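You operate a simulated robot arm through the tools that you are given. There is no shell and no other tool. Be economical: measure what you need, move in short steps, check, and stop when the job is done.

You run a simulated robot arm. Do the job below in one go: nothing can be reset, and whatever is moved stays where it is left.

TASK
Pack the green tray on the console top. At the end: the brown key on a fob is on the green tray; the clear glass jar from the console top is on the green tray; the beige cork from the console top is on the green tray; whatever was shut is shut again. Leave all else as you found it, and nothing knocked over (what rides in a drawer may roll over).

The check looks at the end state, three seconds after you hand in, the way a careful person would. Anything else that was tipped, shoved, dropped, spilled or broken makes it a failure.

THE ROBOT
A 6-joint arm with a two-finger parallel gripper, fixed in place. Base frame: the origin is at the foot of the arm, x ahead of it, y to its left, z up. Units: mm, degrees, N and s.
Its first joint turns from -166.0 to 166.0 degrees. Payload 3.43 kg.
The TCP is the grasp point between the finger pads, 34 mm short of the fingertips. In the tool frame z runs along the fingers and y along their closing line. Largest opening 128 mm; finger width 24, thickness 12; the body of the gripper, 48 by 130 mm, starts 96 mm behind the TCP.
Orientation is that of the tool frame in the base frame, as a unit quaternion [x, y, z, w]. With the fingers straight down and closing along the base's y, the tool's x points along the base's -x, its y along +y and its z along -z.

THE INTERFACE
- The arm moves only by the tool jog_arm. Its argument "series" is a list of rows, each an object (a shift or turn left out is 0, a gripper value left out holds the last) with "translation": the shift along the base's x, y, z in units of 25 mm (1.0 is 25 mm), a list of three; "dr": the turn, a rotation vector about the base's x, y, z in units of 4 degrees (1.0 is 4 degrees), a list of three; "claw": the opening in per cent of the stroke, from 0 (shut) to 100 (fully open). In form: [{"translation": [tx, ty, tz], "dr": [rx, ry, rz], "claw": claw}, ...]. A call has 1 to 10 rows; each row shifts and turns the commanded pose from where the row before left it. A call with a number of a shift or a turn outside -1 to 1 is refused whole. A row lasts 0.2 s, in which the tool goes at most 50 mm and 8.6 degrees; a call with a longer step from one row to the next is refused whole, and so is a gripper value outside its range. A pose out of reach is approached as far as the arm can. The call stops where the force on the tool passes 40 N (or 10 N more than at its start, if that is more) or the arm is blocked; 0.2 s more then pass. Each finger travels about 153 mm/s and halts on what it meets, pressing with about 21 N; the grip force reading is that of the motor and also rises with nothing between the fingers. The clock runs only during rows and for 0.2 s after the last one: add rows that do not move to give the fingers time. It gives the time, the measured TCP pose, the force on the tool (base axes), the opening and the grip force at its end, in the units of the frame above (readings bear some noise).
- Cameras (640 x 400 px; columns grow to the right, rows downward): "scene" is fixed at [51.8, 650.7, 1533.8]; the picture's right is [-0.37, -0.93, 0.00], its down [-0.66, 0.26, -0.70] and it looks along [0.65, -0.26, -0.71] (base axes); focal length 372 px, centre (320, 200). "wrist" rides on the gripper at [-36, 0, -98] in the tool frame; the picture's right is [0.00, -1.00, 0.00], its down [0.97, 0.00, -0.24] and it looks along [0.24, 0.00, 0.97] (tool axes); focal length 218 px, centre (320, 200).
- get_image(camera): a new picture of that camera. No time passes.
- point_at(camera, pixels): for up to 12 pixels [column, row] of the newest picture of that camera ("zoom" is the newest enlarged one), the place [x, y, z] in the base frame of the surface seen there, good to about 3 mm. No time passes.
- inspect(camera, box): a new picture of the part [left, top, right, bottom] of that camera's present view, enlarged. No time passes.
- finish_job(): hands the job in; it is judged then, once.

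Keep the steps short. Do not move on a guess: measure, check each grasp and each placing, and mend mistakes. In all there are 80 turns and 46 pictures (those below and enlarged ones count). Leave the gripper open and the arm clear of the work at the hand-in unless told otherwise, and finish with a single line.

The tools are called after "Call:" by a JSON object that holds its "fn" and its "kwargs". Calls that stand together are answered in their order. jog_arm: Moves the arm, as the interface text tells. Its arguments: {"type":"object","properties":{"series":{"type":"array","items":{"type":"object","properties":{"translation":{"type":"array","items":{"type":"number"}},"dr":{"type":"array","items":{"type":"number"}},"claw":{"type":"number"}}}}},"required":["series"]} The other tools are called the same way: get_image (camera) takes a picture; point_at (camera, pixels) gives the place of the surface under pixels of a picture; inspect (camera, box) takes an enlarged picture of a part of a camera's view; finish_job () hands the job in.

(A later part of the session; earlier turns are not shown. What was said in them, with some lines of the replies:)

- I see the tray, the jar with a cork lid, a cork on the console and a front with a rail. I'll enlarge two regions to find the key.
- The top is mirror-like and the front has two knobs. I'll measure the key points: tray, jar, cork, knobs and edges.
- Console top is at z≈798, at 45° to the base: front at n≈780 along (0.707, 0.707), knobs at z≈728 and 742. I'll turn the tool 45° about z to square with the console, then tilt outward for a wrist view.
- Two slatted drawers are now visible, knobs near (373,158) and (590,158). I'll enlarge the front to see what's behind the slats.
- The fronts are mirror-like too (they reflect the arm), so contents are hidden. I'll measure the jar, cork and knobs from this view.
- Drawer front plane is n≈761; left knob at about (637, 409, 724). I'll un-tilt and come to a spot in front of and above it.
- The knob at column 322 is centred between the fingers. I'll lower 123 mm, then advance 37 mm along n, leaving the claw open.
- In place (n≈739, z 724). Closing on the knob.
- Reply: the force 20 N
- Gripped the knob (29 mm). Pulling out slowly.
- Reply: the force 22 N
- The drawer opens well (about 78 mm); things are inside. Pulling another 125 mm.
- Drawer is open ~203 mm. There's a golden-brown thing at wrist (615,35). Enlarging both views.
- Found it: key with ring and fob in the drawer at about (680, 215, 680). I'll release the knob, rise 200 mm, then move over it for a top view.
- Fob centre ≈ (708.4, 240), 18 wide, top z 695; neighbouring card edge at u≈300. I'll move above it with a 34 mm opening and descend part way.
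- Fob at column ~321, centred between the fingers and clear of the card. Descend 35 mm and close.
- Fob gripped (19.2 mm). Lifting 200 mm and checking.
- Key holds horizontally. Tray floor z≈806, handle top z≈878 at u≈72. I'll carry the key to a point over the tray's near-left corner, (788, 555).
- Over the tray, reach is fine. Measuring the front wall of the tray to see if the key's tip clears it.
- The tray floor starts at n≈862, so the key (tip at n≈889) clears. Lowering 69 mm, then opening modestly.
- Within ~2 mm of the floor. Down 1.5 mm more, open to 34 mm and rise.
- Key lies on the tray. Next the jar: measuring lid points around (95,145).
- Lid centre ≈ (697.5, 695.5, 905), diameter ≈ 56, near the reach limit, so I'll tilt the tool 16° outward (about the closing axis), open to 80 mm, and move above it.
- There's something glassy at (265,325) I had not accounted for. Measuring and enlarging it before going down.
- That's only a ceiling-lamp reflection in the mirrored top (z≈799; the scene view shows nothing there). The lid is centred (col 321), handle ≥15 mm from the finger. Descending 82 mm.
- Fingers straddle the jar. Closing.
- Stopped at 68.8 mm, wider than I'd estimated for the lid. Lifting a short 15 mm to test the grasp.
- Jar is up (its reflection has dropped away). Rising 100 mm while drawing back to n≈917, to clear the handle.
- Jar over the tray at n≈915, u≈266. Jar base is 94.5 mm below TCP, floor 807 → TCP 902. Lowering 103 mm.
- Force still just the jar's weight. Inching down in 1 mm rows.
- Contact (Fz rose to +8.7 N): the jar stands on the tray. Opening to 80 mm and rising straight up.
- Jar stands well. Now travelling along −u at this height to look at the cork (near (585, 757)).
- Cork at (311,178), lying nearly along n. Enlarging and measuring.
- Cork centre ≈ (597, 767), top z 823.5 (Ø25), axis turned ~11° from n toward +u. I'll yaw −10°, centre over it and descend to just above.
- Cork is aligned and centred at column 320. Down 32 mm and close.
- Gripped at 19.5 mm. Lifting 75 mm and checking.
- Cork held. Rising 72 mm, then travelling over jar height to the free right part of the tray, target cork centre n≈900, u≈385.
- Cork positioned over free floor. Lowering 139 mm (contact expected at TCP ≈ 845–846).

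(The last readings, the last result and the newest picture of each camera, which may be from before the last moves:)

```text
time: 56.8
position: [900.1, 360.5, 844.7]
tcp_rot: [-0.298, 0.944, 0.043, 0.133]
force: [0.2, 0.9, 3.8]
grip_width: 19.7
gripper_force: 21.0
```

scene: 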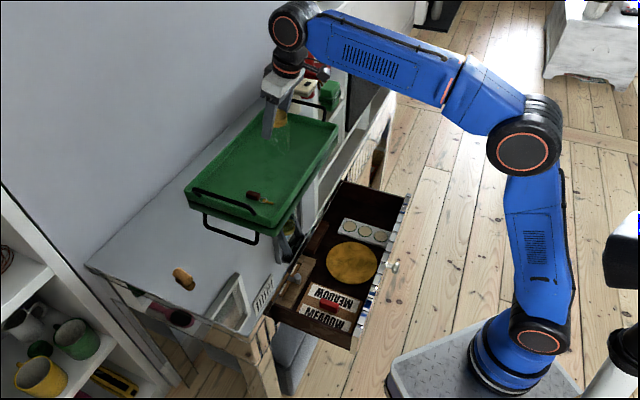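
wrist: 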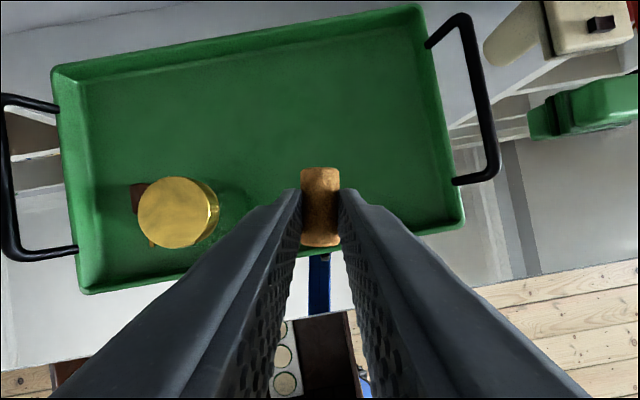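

Light contact (+3.8 N). Opening gently to 32 mm and rising.

Call:
{"fn": "jog_arm", "kwargs": {"series": [{"claw": 18}, {"claw": 25}, {}, {}, {"translation": [0, 0, 0.8]}, {"translation": [0, 0, 1]}, {"translation": [0, 0, 1]}, {"translation": [0, 0, 1]}, {"translation": [0, 0, 1]}, {}]}}

Call:
{"fn": "get_image", "kwargs": {"camera": "wrist"}}

```text
time: 59.0
position: [900.0, 359.8, 965.4]
tcp_rot: [-0.298, 0.944, 0.043, 0.131]
force: [0.2, -0.8, 0.1]
grip_width: 32.0
gripper_force: 0.1
```

```text
7 pictures are left
```

wrist: 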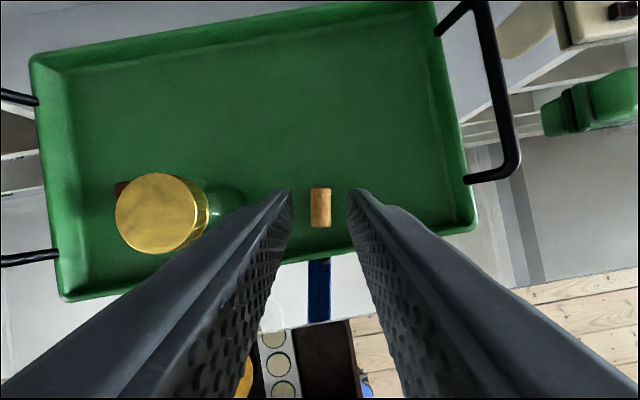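

Cork lies on the tray. Now back to the knob to shut the drawer: undo yaw and tilt while moving to above (493, 262.5).

Call:
{"fn": "jog_arm", "kwargs": {"series": [{"dr": [0, 0, 0.9], "translation": [-0.958, -0.229, 0.3]}, {"dr": [0, 0, 0.8], "translation": [-0.958, -0.229, 0]}, {"dr": [0, 0, 0.8], "translation": [-0.958, -0.229, 0], "claw": 45}, {"dr": [-0.707, 0.707, 0], "translation": [-0.958, -0.229, 0]}, {"dr": [-0.707, 0.707, 0], "translation": [-0.958, -0.229, 0]}, {"dr": [-0.707, 0.707, 0], "translation": [-0.958, -0.229, 0]}, {"dr": [-0.707, 0.707, 0], "translation": [-0.958, -0.229, 0]}, {"translation": [-0.958, -0.229, 0]}, {"translation": [-0.958, -0.229, 0]}, {"translation": [-0.958, -0.229, 0]}]}}

Call:
{"fn": "jog_arm", "kwargs": {"series": [{"translation": [-0.958, -0.229, 0]}, {"translation": [-0.958, -0.229, 0]}, {"translation": [-0.958, -0.229, 0]}, {"translation": [-0.958, -0.229, 0]}, {"translation": [-0.958, -0.229, 0]}, {"translation": [-0.958, -0.229, 0]}, {"translation": [-0.958, -0.229, 0]}, {"translation": [0, 0, -1]}, {"translation": [0, 0, -1]}, {}]}}

Call:
{"fn": "get_image", "kwargs": {"camera": "wrist"}}

```text
time: 61.2
position: [660.1, 303.0, 971.0]
tcp_rot: [-0.383, 0.924, 0.001, 0.0]
force: [-0.6, -0.2, 1.3]
grip_width: 57.4
gripper_force: 0.0
```

```text
time: 63.4
position: [492.9, 262.7, 922.8]
tcp_rot: [-0.382, 0.924, 0.0, -0.001]
force: [0.1, -0.3, -0.6]
grip_width: 57.6
gripper_force: 0.0
```

```text
6 pictures are left
```

wrist: 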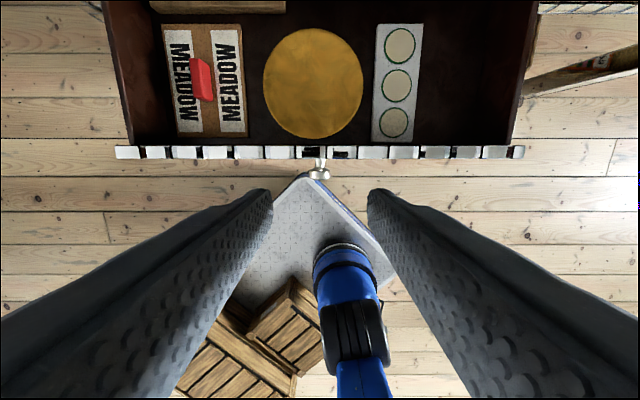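

Knob at (319,173), centred. Descending 199 mm and gripping it.

Call:
{"fn": "jog_arm", "kwargs": {"series": [{"translation": [0, 0, -1]}, {"translation": [0, 0, -1]}, {"translation": [0, 0, -1]}, {"translation": [0, 0, -1]}, {"translation": [0, 0, -1]}, {"translation": [0, 0, -1]}, {"translation": [0, 0, -1]}, {"translation": [0, 0, -0.95]}, {}]}}

Call:
{"fn": "jog_arm", "kwargs": {"series": [{"claw": 0}, {}, {}]}}

```text
time: 65.4
position: [494.5, 263.6, 726.1]
tcp_rot: [-0.382, 0.924, 0.001, 0.0]
force: [-0.1, -1.0, -0.9]
grip_width: 57.6
gripper_force: 0.0
```

```text
time: 66.2
position: [493.1, 263.2, 726.1]
tcp_rot: [-0.382, 0.924, 0.001, 0.0]
force: [-14.4, 15.1, -8.2]
grip_width: 29.2
gripper_force: 45.0
```

Gripped (29 mm). Pushing the drawer in most of the way.

Call:
{"fn": "jog_arm", "kwargs": {"series": [{"translation": [0.4, 0.4, 0]}, {"translation": [0.6, 0.6, 0]}, {"translation": [0.6, 0.6, 0]}, {"translation": [0.6, 0.6, 0]}, {"translation": [0.6, 0.6, 0]}, {"translation": [0.6, 0.6, 0]}, {"translation": [0.6, 0.6, 0]}, {"translation": [0.6, 0.6, 0]}, {"translation": [0.6, 0.6, 0]}, {"translation": [0.3, 0.3, 0]}]}}

```text
time: 67.6
position: [576.0, 346.0, 724.7]
tcp_rot: [-0.383, 0.924, 0.001, 0.0]
force: [-12.5, 12.9, 6.7]
grip_width: 29.6
gripper_force: 45.2
stopped in row 7: the force on the tool passed its limit (the readings are from after the stop); the commanded pose is now the measured one
```

Stopped midway by a force peak, readings now modest (lateral 18 N as at grip, z 6.7). Continuing more slowly.

Call:
{"fn": "jog_arm", "kwargs": {"series": [{"translation": [0.3, 0.3, 0]}, {"translation": [0.35, 0.35, 0]}, {"translation": [0.35, 0.35, 0]}, {}]}}

```text
time: 68.6
position: [601.5, 371.5, 725.5]
tcp_rot: [-0.383, 0.924, 0.001, 0.0]
force: [-22.2, 22.7, 6.0]
grip_width: 29.5
gripper_force: 45.4
```

The drawer moves freely but side load builds (−u). Opening to relieve it, shifting 1.5 mm toward −u, and regripping.

Call:
{"fn": "jog_arm", "kwargs": {"series": [{"claw": 35}, {"translation": [-0.04, 0.04, 0]}, {}, {"claw": 0}, {}, {}]}}

```text
time: 70.0
position: [600.5, 371.0, 725.9]
tcp_rot: [-0.383, 0.924, 0.001, 0.0]
force: [3.3, -3.0, -0.7]
grip_width: 29.3
gripper_force: 45.3
```

Side load gone (≈4 N). Pushing the rest: about 37 mm per axis to (637, 408).

Call:
{"fn": "jog_arm", "kwargs": {"series": [{"translation": [0.3, 0.3, 0]}, {"translation": [0.4, 0.4, 0]}, {"translation": [0.4, 0.4, 0]}, {"translation": [0.3, 0.3, 0]}, {"translation": [0.1, 0.1, 0]}, {}]}}

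```text
time: 71.4
position: [638.2, 408.2, 724.9]
tcp_rot: [-0.383, 0.924, 0.0, 0.0]
force: [1.7, -18.7, -6.2]
grip_width: 29.3
gripper_force: 44.6
```

Back at the shut position (n≈740) with resistance. One small extra push to confirm the stop.

Call:
{"fn": "jog_arm", "kwargs": {"series": [{"translation": [0.05, 0.05, 0]}, {"translation": [0.03, 0.03, 0]}, {}]}}

```text
time: 71.9
position: [638.7, 408.7, 724.0]
tcp_rot: [-0.383, 0.924, -0.001, -0.002]
force: [-2.9, -16.3, 7.4]
grip_width: 29.3
gripper_force: 45.3
stopped in row 2: the force on the tool passed its limit (the readings are from after the stop); the commanded pose is now the measured one
```

It's against the stop: shut. Releasing, backing off along −n, and rising clear.

Call:
{"fn": "jog_arm", "kwargs": {"series": [{"claw": 45}, {}, {}, {"translation": [-0.6, -0.6, 0]}, {"translation": [-0.7, -0.7, 0]}, {"translation": [-0.7, -0.7, 0]}, {"translation": [-0.7, -0.7, 0.5]}, {"translation": [-0.7, -0.7, 1]}, {"translation": [-0.7, -0.7, 1]}, {"translation": [-0.7, -0.7, 1]}]}}

Call:
{"fn": "jog_arm", "kwargs": {"series": [{"translation": [0, 0, 1], "claw": 100}, {"translation": [0, 0, 1]}, {"translation": [0, 0, 1]}, {"translation": [0, 0, 1]}, {"translation": [0, 0, 1]}, {"translation": [0, 0, 1]}, {"translation": [0, 0, 1]}, {"translation": [0, 0, 1]}, {}]}}

Call:
{"fn": "get_image", "kwargs": {"camera": "scene"}}

Call:
{"fn": "inspect", "kwargs": {"camera": "scene", "box": [170, 90, 370, 290]}}

Call:
{"fn": "point_at", "kwargs": {"camera": "scene", "pixels": [[325, 240], [322, 241]]}}

```text
time: 74.1
position: [518.0, 290.0, 810.5]
tcp_rot: [-0.383, 0.924, -0.001, -0.002]
force: [-0.4, 0.0, -0.5]
grip_width: 57.6
gripper_force: 0.0
```

```text
time: 76.1
position: [518.3, 288.4, 1012.0]
tcp_rot: [-0.382, 0.924, 0.0, -0.002]
force: [-0.3, 0.0, 0.0]
grip_width: 128.0
gripper_force: 0.1
```

```text
5 pictures are left
```

scene: 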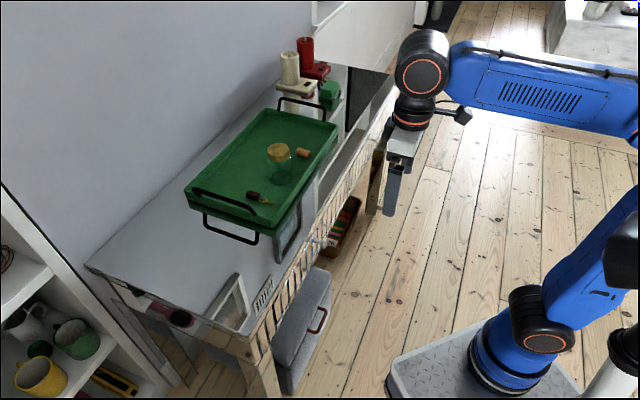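

```text
2.00 times, centred on (270, 190) of scene
```

zoom: 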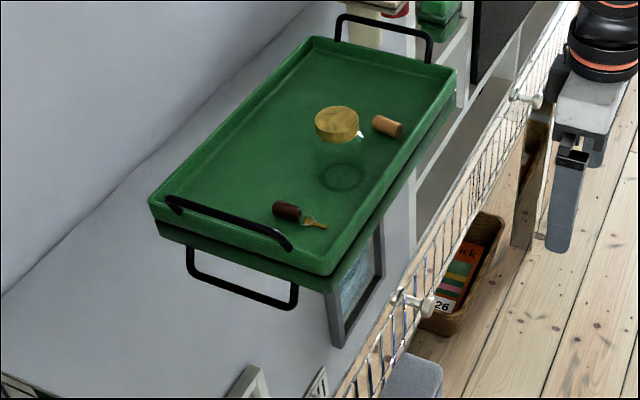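

```text
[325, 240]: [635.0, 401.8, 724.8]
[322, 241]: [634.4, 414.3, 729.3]
```

The key with its fob, the jar (upright) and the cork are all on the tray. The drawer knob is back where it started, the gripper is open and the arm is clear, so I'm handing in.

Call:
{"fn": "finish_job", "kwargs": {}}

```text
The job is handed in.
```

The brown key on its fob, the clear glass jar and the beige cork are on the green tray, the drawer is shut, and nothing was knocked over.
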